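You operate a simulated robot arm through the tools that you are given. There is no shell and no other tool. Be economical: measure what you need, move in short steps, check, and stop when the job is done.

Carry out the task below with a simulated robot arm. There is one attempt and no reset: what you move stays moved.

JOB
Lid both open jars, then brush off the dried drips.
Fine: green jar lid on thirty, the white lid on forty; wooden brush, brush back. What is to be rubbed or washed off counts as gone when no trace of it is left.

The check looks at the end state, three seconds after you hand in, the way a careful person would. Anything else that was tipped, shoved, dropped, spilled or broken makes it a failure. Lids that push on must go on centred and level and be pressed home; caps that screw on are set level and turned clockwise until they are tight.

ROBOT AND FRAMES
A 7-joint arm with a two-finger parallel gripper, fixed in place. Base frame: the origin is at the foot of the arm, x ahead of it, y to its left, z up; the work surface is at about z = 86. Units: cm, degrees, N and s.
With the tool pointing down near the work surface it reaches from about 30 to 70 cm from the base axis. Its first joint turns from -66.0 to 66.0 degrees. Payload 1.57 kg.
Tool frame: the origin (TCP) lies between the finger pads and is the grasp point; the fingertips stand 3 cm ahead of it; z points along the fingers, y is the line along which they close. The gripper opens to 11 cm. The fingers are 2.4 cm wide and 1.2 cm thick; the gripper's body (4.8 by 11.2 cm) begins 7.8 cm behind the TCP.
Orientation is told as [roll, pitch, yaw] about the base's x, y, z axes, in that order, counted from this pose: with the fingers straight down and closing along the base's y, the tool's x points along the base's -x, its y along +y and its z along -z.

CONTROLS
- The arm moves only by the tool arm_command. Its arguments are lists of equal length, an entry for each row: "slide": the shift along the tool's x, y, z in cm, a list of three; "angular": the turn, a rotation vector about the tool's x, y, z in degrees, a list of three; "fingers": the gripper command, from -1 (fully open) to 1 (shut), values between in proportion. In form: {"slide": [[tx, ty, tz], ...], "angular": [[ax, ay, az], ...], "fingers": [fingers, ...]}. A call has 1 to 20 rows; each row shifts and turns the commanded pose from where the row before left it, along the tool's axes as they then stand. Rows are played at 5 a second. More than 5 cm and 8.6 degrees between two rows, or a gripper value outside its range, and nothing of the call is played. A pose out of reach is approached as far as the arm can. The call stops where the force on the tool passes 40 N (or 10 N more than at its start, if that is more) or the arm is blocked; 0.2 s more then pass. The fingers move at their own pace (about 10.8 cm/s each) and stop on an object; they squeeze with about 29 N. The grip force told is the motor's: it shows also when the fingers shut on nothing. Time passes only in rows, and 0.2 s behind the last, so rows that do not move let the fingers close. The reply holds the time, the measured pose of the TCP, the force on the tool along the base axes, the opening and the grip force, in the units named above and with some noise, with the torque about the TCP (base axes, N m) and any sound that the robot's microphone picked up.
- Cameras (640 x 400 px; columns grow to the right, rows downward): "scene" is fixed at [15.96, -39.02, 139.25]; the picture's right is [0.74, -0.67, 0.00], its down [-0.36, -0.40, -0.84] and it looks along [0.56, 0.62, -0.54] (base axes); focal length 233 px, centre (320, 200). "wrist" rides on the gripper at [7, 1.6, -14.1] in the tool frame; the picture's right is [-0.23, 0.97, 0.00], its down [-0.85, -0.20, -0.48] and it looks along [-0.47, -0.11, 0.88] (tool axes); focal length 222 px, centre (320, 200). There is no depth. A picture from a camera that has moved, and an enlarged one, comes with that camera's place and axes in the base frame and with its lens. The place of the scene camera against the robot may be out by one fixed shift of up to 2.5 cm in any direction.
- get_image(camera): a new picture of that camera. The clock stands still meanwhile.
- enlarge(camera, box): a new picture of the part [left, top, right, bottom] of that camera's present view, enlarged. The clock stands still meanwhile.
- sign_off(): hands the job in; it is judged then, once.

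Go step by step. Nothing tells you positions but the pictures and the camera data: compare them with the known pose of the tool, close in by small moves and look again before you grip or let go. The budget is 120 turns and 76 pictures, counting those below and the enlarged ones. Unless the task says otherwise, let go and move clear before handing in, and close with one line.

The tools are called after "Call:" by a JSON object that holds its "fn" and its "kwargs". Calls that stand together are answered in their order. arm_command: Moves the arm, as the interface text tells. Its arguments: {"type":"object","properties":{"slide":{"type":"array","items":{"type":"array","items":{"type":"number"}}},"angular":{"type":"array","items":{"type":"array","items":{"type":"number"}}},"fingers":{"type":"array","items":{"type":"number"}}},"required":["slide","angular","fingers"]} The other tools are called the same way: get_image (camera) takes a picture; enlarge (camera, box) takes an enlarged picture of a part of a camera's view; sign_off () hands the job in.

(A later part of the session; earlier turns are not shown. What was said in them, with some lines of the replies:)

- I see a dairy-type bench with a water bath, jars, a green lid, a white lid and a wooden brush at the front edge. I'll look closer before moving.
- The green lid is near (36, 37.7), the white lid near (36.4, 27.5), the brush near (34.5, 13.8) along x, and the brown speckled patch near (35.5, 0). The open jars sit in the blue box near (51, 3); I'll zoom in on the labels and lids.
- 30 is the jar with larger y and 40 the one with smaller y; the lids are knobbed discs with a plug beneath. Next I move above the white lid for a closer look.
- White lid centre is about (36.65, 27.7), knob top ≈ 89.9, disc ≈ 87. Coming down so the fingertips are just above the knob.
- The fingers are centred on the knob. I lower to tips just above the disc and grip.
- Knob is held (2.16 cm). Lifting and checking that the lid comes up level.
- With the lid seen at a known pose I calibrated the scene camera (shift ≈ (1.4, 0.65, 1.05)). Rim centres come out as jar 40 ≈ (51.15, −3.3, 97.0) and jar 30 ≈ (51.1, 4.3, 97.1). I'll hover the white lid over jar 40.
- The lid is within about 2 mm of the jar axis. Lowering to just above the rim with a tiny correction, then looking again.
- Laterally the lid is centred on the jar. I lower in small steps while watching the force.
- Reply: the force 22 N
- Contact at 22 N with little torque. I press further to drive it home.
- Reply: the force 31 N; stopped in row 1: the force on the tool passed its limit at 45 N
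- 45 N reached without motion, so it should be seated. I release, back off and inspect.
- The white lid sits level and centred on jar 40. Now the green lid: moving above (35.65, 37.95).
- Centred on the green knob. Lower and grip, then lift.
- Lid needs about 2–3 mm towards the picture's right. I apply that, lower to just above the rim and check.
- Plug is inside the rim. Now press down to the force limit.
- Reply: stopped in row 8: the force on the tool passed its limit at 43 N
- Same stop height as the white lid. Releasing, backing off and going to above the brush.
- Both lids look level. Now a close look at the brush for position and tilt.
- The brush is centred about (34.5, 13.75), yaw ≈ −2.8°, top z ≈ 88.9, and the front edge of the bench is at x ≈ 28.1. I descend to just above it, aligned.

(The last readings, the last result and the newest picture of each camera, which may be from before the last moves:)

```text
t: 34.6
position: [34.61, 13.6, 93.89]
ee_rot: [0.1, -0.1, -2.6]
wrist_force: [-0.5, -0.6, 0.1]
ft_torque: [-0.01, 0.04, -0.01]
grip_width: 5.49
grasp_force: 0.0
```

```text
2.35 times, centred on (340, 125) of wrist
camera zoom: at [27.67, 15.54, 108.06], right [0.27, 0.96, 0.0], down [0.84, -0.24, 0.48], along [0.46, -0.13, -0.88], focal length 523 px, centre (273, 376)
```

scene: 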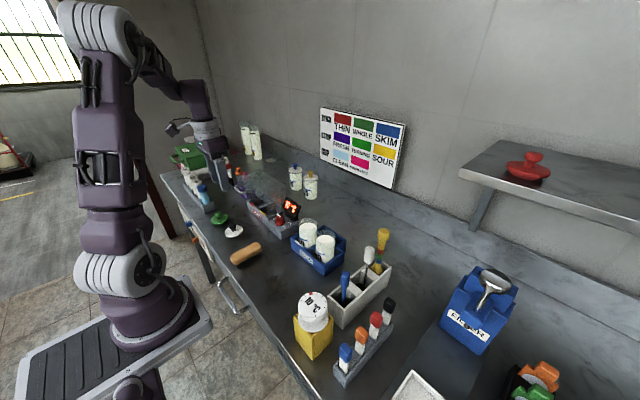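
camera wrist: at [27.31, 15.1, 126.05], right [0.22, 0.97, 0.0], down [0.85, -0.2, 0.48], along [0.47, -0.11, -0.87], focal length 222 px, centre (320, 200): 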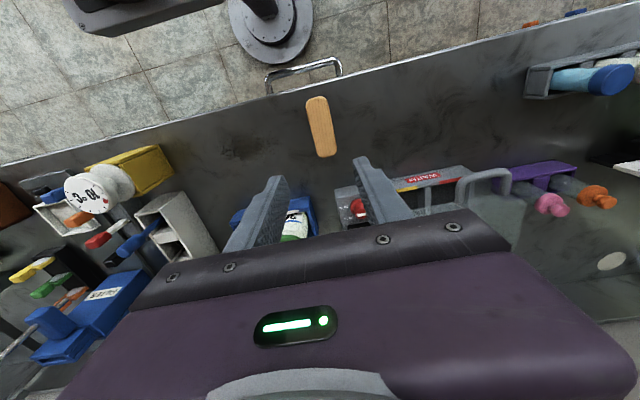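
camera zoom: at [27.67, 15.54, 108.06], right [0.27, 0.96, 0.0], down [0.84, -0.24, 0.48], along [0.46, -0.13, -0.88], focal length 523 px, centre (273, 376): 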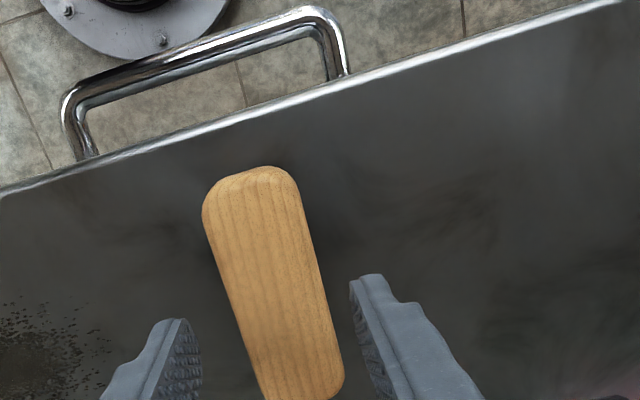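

Call:
{"fn": "arm_command", "kwargs": {"slide": [[0, 0.28, 1.2], [0, 0, 1.2], [0, 0, 1.1], [0, 0, 0], [0, 0, 0], [0, 0, 0], [0, 0, 0]], "angular": [[0, 0, 0], [0, 0, 0], [0, 0, 0], [0, 0, 0], [0, 0, 0], [0, 0, 0], [0, 0, 0]], "fingers": [0, 0, 0, 0, 1, 1, 1]}}

Call:
{"fn": "enlarge", "kwargs": {"camera": "scene", "box": [215, 215, 285, 275]}}

```text
t: 36.2
position: [34.62, 13.88, 90.42]
ee_rot: [0.0, -0.2, -2.7]
wrist_force: [-0.2, 0.7, -0.2]
ft_torque: [0.01, 0.0, 0.02]
grip_width: 3.52
grasp_force: 29.5
```

```text
6.67 times, centred on (250, 245) of scene
camera zoom: at [15.97, -39.02, 139.25], right [0.74, -0.67, 0.0], down [-0.36, -0.4, -0.84], along [0.56, 0.62, -0.54], focal length 1553 px, centre (787, -100)
```

zoom: 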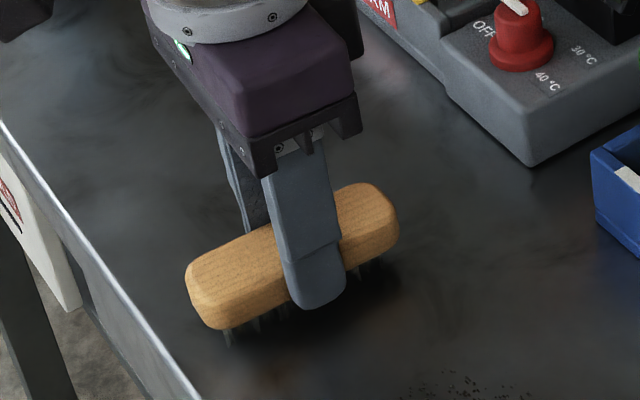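

Brush held at (34.62, 13.88, 90.42, yaw −2.7°), the pose to return it to. The patch spans x 31.5–39 and y −6 to 5.7, so strokes along y at x ≈ 35.3 cover it; I'll start at y ≈ 6.5.

Call:
{"fn": "arm_command", "kwargs": {"slide": [[0, 0, -1.5], [0, 0, -1], [-0.35, -3.7, 0], [-0.35, -3.7, 0], [0, 0, 1.5], [0, 0, 1.0], [0, 0, 0]], "angular": [[0, 0, 0], [0, 0.2, -2.7], [0, 0, 0], [0, 0, 0], [0, 0, 0], [0, 0, 0], [0, 0, 0]], "fingers": [1, 1, 1, 1, 1, 1, 1]}}

Call:
{"fn": "enlarge", "kwargs": {"camera": "scene", "box": [215, 215, 315, 305]}}

```text
t: 37.8
position: [35.34, 6.54, 90.48]
ee_rot: [0.0, 0.1, 0.0]
wrist_force: [-1.2, -1.2, 9.1]
ft_torque: [-0.01, -0.3, -0.03]
grip_width: 3.48
grasp_force: 28.5
```

```text
4.44 times, centred on (265, 260) of scene
camera zoom: at [15.95, -39.02, 139.25], right [0.74, -0.67, 0.0], down [-0.36, -0.4, -0.84], along [0.56, 0.62, -0.54], focal length 1036 px, centre (564, -67)
```

zoom: 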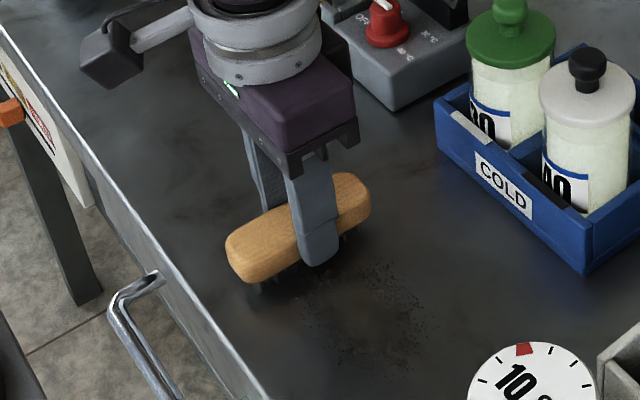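

Bristles touch with 9 N. Stroke along −y across the patch and back.

Call:
{"fn": "arm_command", "kwargs": {"slide": [[0, -1.3, 0.05], [0, -1.3, 0], [0, -1.3, 0], [0, -1.3, 0], [0, -1.3, 0], [0, -1.3, 0], [0, -1.3, 0], [0, -1.3, 0], [0, -1.3, 0], [0, -1.3, 0], [0, 0, 0]], "angular": [[0, 0, 0], [0, 0, 0], [0, 0, 0], [0, 0, 0], [0, 0, 0], [0, 0, 0], [0, 0, 0], [0, 0, 0], [0, 0, 0], [0, 0, 0], [0, 0, 0]], "fingers": [1, 1, 1, 1, 1, 1, 1, 1, 1, 1, 1]}}

Call:
{"fn": "enlarge", "kwargs": {"camera": "scene", "box": [215, 215, 315, 305]}}

```text
t: 40.2
position: [35.3, -6.47, 90.36]
ee_rot: [0.0, 0.2, 0.0]
wrist_force: [-0.1, 6.8, 20.5]
ft_torque: [0.26, -0.05, 0.07]
grip_width: 3.5
grasp_force: 29.3
```

```text
4.44 times, centred on (265, 260) of scene
camera zoom: at [15.94, -39.0, 139.26], right [0.74, -0.67, 0.0], down [-0.36, -0.4, -0.84], along [0.56, 0.62, -0.54], focal length 1036 px, centre (564, -67)
```

zoom: 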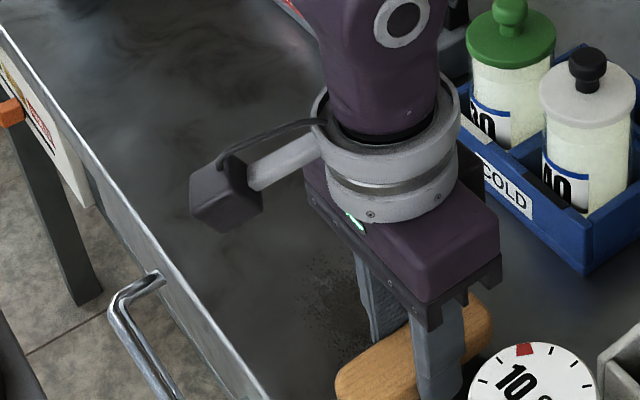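

Call:
{"fn": "arm_command", "kwargs": {"slide": [[0, 1.3, 0], [0, 1.3, 0], [0, 1.3, 0], [0, 1.3, 0], [0, 1.3, 0], [0, 1.3, 0], [0, 1.3, 0], [0, 1.3, 0], [0, 1.3, 0], [0, 1.3, 0], [0, 0, 0]], "angular": [[0, 0, 0], [0, 0, 0], [0, 0, 0], [0, 0, 0], [0, 0, 0], [0, 0, 0], [0, 0, 0], [0, 0, 0], [0, 0, 0], [0, 0, 0], [0, 0, 0]], "fingers": [1, 1, 1, 1, 1, 1, 1, 1, 1, 1, 1]}}

Call:
{"fn": "enlarge", "kwargs": {"camera": "scene", "box": [215, 215, 315, 305]}}

```text
t: 42.6
position: [35.37, 6.58, 90.45]
ee_rot: [0.0, 0.1, 0.1]
wrist_force: [-0.4, -0.3, -0.3]
ft_torque: [0.0, -0.01, -0.03]
grip_width: 3.48
grasp_force: 28.7
```

```text
4.44 times, centred on (265, 260) of scene
camera zoom: at [15.97, -39.02, 139.25], right [0.74, -0.67, 0.0], down [-0.36, -0.4, -0.84], along [0.56, 0.62, -0.54], focal length 1036 px, centre (564, -67)
```

zoom: 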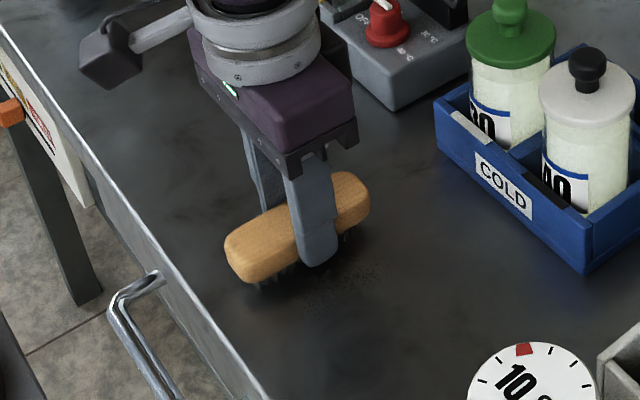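

Much has gone; contact was lost on the way back. I press slightly lower and repeat.

Call:
{"fn": "arm_command", "kwargs": {"slide": [[0, 0, 0.15], [0, -1.3, 0], [0, -1.3, 0], [0, -1.3, 0], [0, -1.3, 0], [0, -1.3, 0], [0, -1.3, 0], [0, -1.3, 0], [0, -1.3, 0], [0, -1.3, 0], [0, -1.3, 0], [0, 0, 0]], "angular": [[0, 0, 0], [0, 0, 0], [0, 0, 0], [0, 0, 0], [0, 0, 0], [0, 0, 0], [0, 0, 0], [0, 0, 0], [0, 0, 0], [0, 0, 0], [0, 0, 0], [0, 0, 0]], "fingers": [1, 1, 1, 1, 1, 1, 1, 1, 1, 1, 1, 1]}}

Call:
{"fn": "arm_command", "kwargs": {"slide": [[0, 0, 0.05], [0, 1.3, 0], [0, 1.3, 0], [0, 1.3, 0], [0, 1.3, 0], [0, 1.3, 0], [0, 1.3, 0], [0, 1.3, 0], [0, 1.3, 0], [0, 1.3, 0], [0, 1.3, 0], [0, 0, 0]], "angular": [[0, 0, 0], [0, 0, 0], [0, 0, 0], [0, 0, 0], [0, 0, 0], [0, 0, 0], [0, 0, 0], [0, 0, 0], [0, 0, 0], [0, 0, 0], [0, 0, 0], [0, 0, 0]], "fingers": [1, 1, 1, 1, 1, 1, 1, 1, 1, 1, 1, 1]}}

Call:
{"fn": "enlarge", "kwargs": {"camera": "scene", "box": [215, 215, 315, 305]}}

```text
t: 45.2
position: [35.31, -6.36, 90.2]
ee_rot: [0.1, 0.2, 0.1]
wrist_force: [-0.4, 7.4, 20.4]
ft_torque: [0.19, 0.05, 0.04]
grip_width: 3.51
grasp_force: 28.9
```

```text
t: 47.8
position: [35.21, 6.54, 90.19]
ee_rot: [0.0, 0.1, 0.1]
wrist_force: [-0.1, 1.0, -0.7]
ft_torque: [0.01, -0.01, 0.01]
grip_width: 3.49
grasp_force: 28.9
```

```text
4.44 times, centred on (265, 260) of scene
camera zoom: at [15.97, -39.02, 139.25], right [0.74, -0.67, 0.0], down [-0.36, -0.4, -0.84], along [0.56, 0.62, -0.54], focal length 1036 px, centre (564, -67)
```

zoom: 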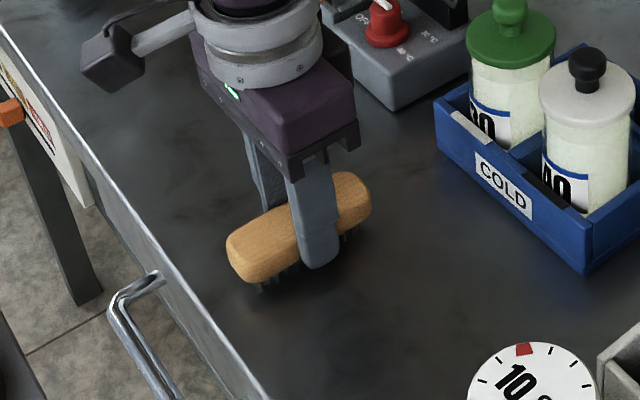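

Looks almost clean. I lift the brush off towards its place and inspect the patch.

Call:
{"fn": "arm_command", "kwargs": {"slide": [[0, 0, -2], [0, 0, -4], [0, 4, -4], [0, 4, -4], [0, 0, 0]], "angular": [[0, 0, 0], [0, 0, 0], [0, 0, 0], [0, 0, 0], [0, 0, 0]], "fingers": [1, 1, 1, 1, 1]}}

Call:
{"fn": "enlarge", "kwargs": {"camera": "scene", "box": [225, 235, 315, 305]}}

Call:
{"fn": "enlarge", "kwargs": {"camera": "wrist", "box": [180, 70, 320, 180]}}

```text
refused: row 3 steps farther than a row can; nothing moved
```

```text
5.71 times, centred on (270, 270) of scene
camera zoom: at [15.97, -39.02, 139.25], right [0.74, -0.67, 0.0], down [-0.36, -0.4, -0.84], along [0.56, 0.62, -0.54], focal length 1332 px, centre (606, -200)
```

zoom: 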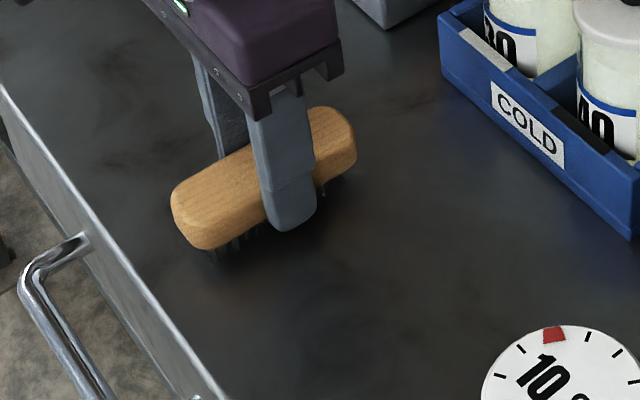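

```text
3.64 times, centred on (250, 125) of wrist
camera zoom: at [28.38, 8.09, 104.36], right [0.23, 0.97, 0.0], down [0.86, -0.2, 0.48], along [0.46, -0.11, -0.88], focal length 808 px, centre (574, 473)
```

zoom: 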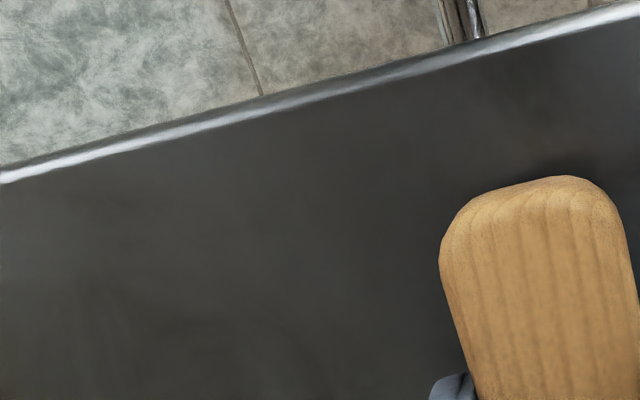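

Looks clean; one more firm pass for safety, then lift and inspect.

Call:
{"fn": "arm_command", "kwargs": {"slide": [[0, 0.5, 0.1], [0, 0, 0.1], [0, -1.4, 0], [0, -1.4, 0], [0, -1.4, 0], [0, -1.4, 0], [0, -1.4, 0], [0, -1.4, 0], [0, -1.4, 0], [0, -1.4, 0], [0, -1.4, 0], [0, -0.9, 0], [0, 0, 0]], "angular": [[0, 0, 0], [0, 0, 0], [0, 0, 0], [0, 0, 0], [0, 0, 0], [0, 0, 0], [0, 0, 0], [0, 0, 0], [0, 0, 0], [0, 0, 0], [0, 0, 0], [0, 0, 0], [0, 0, 0]], "fingers": [1, 1, 1, 1, 1, 1, 1, 1, 1, 1, 1, 1, 1]}}

Call:
{"fn": "arm_command", "kwargs": {"slide": [[0, 1.4, 0], [0, 1.4, 0], [0, 1.4, 0], [0, 1.4, 0], [0, 1.4, 0], [0, 1.4, 0], [0, 1.4, 0], [0, 1.4, 0], [0, 1.4, 0], [0, 0.9, 0], [0, 0, -2], [0, 0, -4], [0, 3.5, -3], [0, 3, -3], [0, 0, -3], [0, 0, 0]], "angular": [[0, 0, 0], [0, 0, 0], [0, 0, 0], [0, 0, 0], [0, 0, 0], [0, 0, 0], [0, 0, 0], [0, 0, 0], [0, 0, 0], [0, 0, 0], [0, 0, 0], [0, 0, 0], [0, 0, 0], [0, 0, 0], [0, 0, 0], [0, 0, 0]], "fingers": [1, 1, 1, 1, 1, 1, 1, 1, 1, 1, 1, 1, 1, 1, 1, 1]}}

Call:
{"fn": "enlarge", "kwargs": {"camera": "scene", "box": [225, 235, 315, 305]}}

Call:
{"fn": "enlarge", "kwargs": {"camera": "wrist", "box": [180, 70, 340, 180]}}

```text
t: 50.6
position: [35.42, -6.41, 89.96]
ee_rot: [0.0, 0.1, 0.1]
wrist_force: [0.0, -0.2, 0.0]
ft_torque: [-0.03, -0.02, 0.0]
grip_width: 3.51
grasp_force: 29.1
```

```text
t: 54.0
position: [35.26, 13.58, 105.02]
ee_rot: [0.0, 0.2, 0.1]
wrist_force: [0.6, -0.5, -0.5]
ft_torque: [0.0, 0.01, 0.01]
grip_width: 3.51
grasp_force: 28.9
```

```text
5.71 times, centred on (270, 270) of scene
camera zoom: at [15.96, -39.02, 139.25], right [0.74, -0.67, 0.0], down [-0.36, -0.4, -0.84], along [0.56, 0.62, -0.54], focal length 1332 px, centre (606, -200)
```

zoom: 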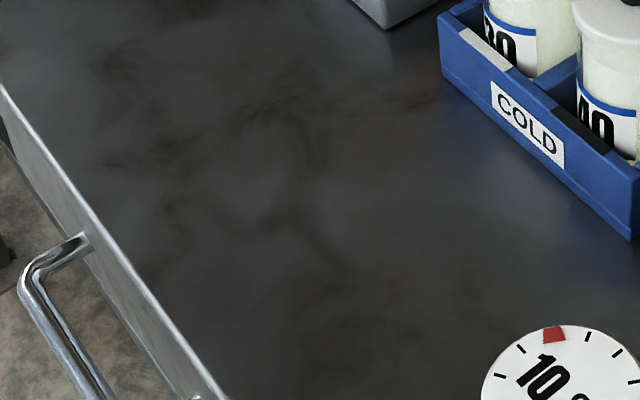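

```text
3.64 times, centred on (260, 125) of wrist
camera zoom: at [28.32, 15.1, 119.22], right [0.23, 0.97, 0.0], down [0.86, -0.2, 0.48], along [0.46, -0.11, -0.88], focal length 808 px, centre (538, 473)
```

zoom: 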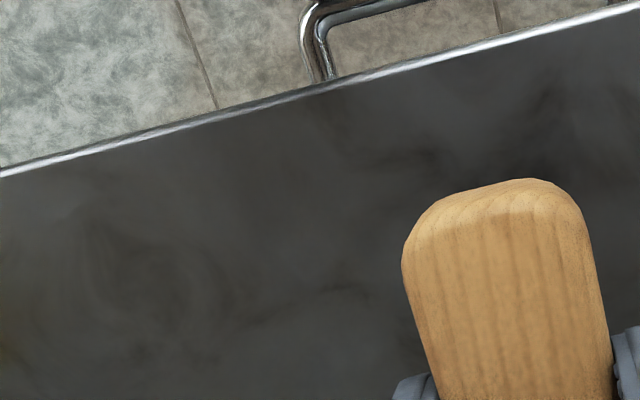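

The patch is gone. Now return the brush to its original pose and set it down.

Call:
{"fn": "arm_command", "kwargs": {"slide": [[0.64, 0.3, 2], [0, 0, 4], [0, 0, 4], [0, 0, 3], [0, 0, 1], [0, 0, 0.2], [0, 0, 0]], "angular": [[0, -0.2, 2.7], [0, 0, 0], [0, 0, 0], [0, 0, 0], [0, 0, 0], [0, 0, 0], [0, 0, 0]], "fingers": [1, 1, 1, 1, 1, 1, 1]}}

Call:
{"fn": "enlarge", "kwargs": {"camera": "scene", "box": [215, 215, 285, 275]}}

```text
t: 55.6
position: [34.71, 14.01, 90.65]
ee_rot: [0.1, -0.1, -2.6]
wrist_force: [0.0, -0.7, 0.5]
ft_torque: [0.02, 0.0, 0.02]
grip_width: 3.51
grasp_force: 29.2
```

```text
6.67 times, centred on (250, 245) of scene
camera zoom: at [15.97, -39.02, 139.25], right [0.74, -0.67, 0.0], down [-0.36, -0.4, -0.84], along [0.56, 0.62, -0.54], focal length 1553 px, centre (787, -100)
```

zoom: 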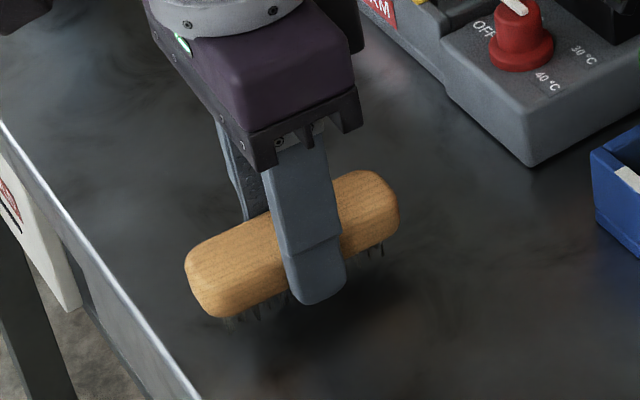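

Call:
{"fn": "arm_command", "kwargs": {"slide": [[0.07, -0.1, 0.3], [0, 0, 0.15], [0, 0, 0.05], [0, 0, 0]], "angular": [[0, 0, 0], [0, 0, 0], [0, 0, 0], [0, 0, 0]], "fingers": [1, 1, 1, 1]}}

```text
t: 56.6
position: [34.59, 13.76, 90.32]
ee_rot: [0.0, 0.0, -2.6]
wrist_force: [0.5, -1.0, 0.0]
ft_torque: [0.01, 0.01, -0.03]
grip_width: 3.5
grasp_force: 29.1
```

Call:
{"fn": "arm_command", "kwargs": {"slide": [[0, 0.05, 0.15], [0, 0, 0.1], [0, 0, 0.05], [0, 0, 0]], "angular": [[0, 0, 0], [0, 0, 0], [0, 0, 0], [0, 0, 0]], "fingers": [1, 1, 1, 1]}}

```text
t: 57.6
position: [34.71, 13.91, 90.0]
ee_rot: [0.0, -0.1, -2.6]
wrist_force: [0.0, 0.9, 11.3]
ft_torque: [0.06, 0.5, -0.05]
grip_width: 3.52
grasp_force: 28.6
```

Bristles are down (11 N). Releasing and backing straight up.

Call:
{"fn": "arm_command", "kwargs": {"slide": [[0, 0, 0], [0, 0, 0], [0, 0, 0], [0, 0, -2], [0, 0, -4], [0, 0, -4], [0, 0, -4], [0, 0, -4], [0, 0, -4], [0, 0, -4], [0, 0, -4], [0, 0, 0]], "angular": [[0, 0, 0], [0, 0, 0], [0, 0, 0], [0, 0, 0], [0, 0, 0], [0, 0, 0], [0, 0, 0], [0, 0, 0], [0, 0, 0], [0, 0, 0], [0, 0, 0], [0, 0, 0]], "fingers": [0, 0, 0, 0, 0, 0, 0, 0, 0, 0, 0, 0]}}

Call:
{"fn": "get_image", "kwargs": {"camera": "wrist"}}

Call:
{"fn": "enlarge", "kwargs": {"camera": "scene", "box": [220, 190, 380, 290]}}

Call:
{"fn": "enlarge", "kwargs": {"camera": "scene", "box": [290, 205, 350, 255]}}

Call:
{"fn": "enlarge", "kwargs": {"camera": "scene", "box": [280, 155, 330, 205]}}

Call:
{"fn": "enlarge", "kwargs": {"camera": "wrist", "box": [180, 60, 340, 200]}}

```text
t: 60.2
position: [34.56, 13.72, 120.01]
ee_rot: [0.0, -0.1, -2.5]
wrist_force: [-0.3, -0.7, 0.1]
ft_torque: [0.02, 0.02, 0.01]
grip_width: 5.51
grasp_force: 0.1
```

```text
23 pictures are left
camera wrist: at [27.65, 15.66, 134.25], right [0.27, 0.96, 0.0], down [0.84, -0.24, 0.48], along [0.46, -0.13, -0.88], focal length 222 px, centre (320, 200)
```

wrist: 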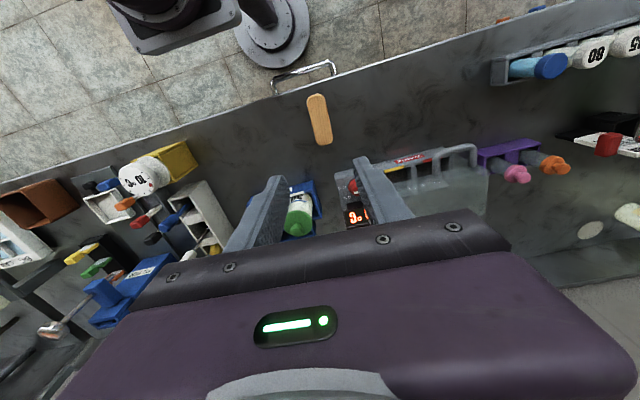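

```text
4.00 times, centred on (300, 240) of scene
camera zoom: at [15.96, -39.02, 139.25], right [0.74, -0.67, 0.0], down [-0.36, -0.4, -0.84], along [0.56, 0.62, -0.54], focal length 932 px, centre (400, 40)
```

zoom: 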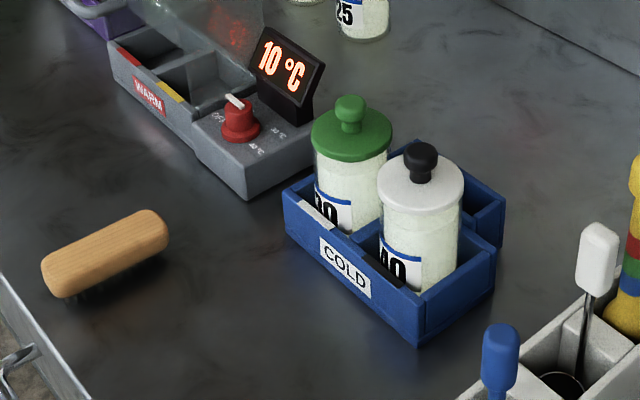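

```text
8.00 times, centred on (320, 230) of scene
camera zoom: at [15.96, -39.02, 139.25], right [0.74, -0.67, 0.0], down [-0.36, -0.4, -0.84], along [0.56, 0.62, -0.54], focal length 1864 px, centre (320, -40)
```

zoom: 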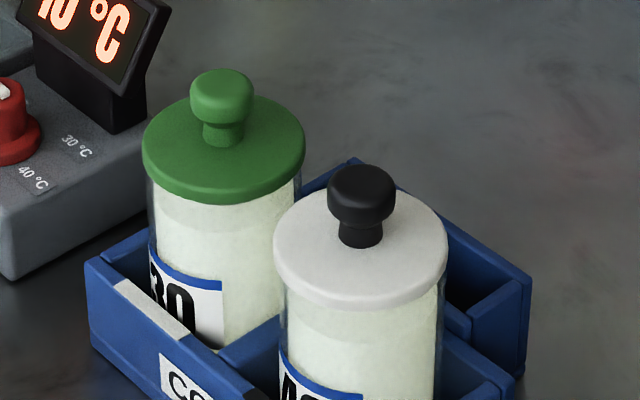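

```text
8.00 times, centred on (305, 180) of scene
camera zoom: at [15.96, -39.02, 139.25], right [0.74, -0.67, 0.0], down [-0.36, -0.4, -0.84], along [0.56, 0.62, -0.54], focal length 1864 px, centre (440, 360)
```

zoom: 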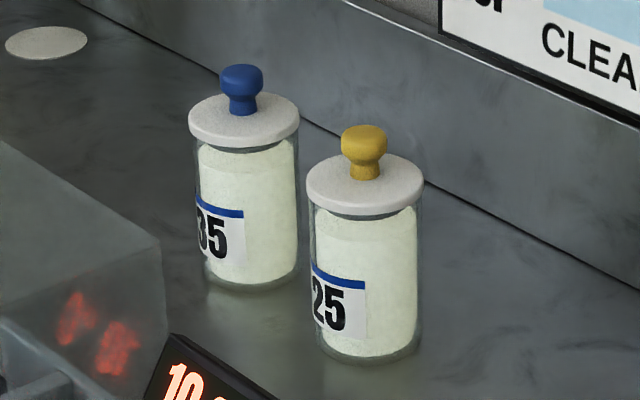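

```text
2.86 times, centred on (260, 130) of wrist
camera zoom: at [27.65, 15.66, 134.25], right [0.27, 0.96, 0.0], down [0.84, -0.24, 0.48], along [0.46, -0.13, -0.88], focal length 635 px, centre (491, 400)
```

zoom: 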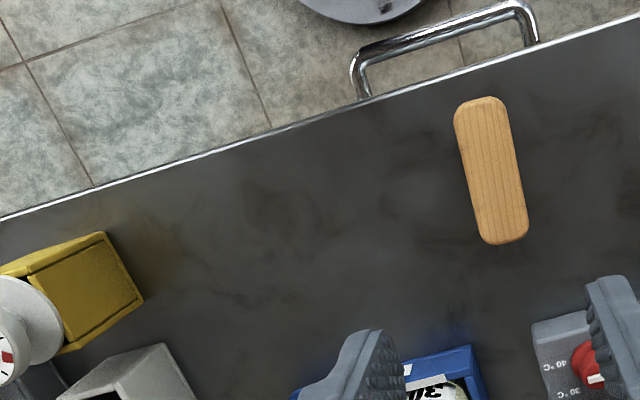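

Both lids sit level with their discs on the rims, the patch is gone, and the brush is back where it lay. The gripper is open and clear, so I hand in.

Call:
{"fn": "sign_off", "kwargs": {}}

```text
The job is handed in.
```

The green lid is on jar 30 and the white lid on jar 40, both pressed home. The dried drips are brushed off with no trace visible, and the brush is back in its place.
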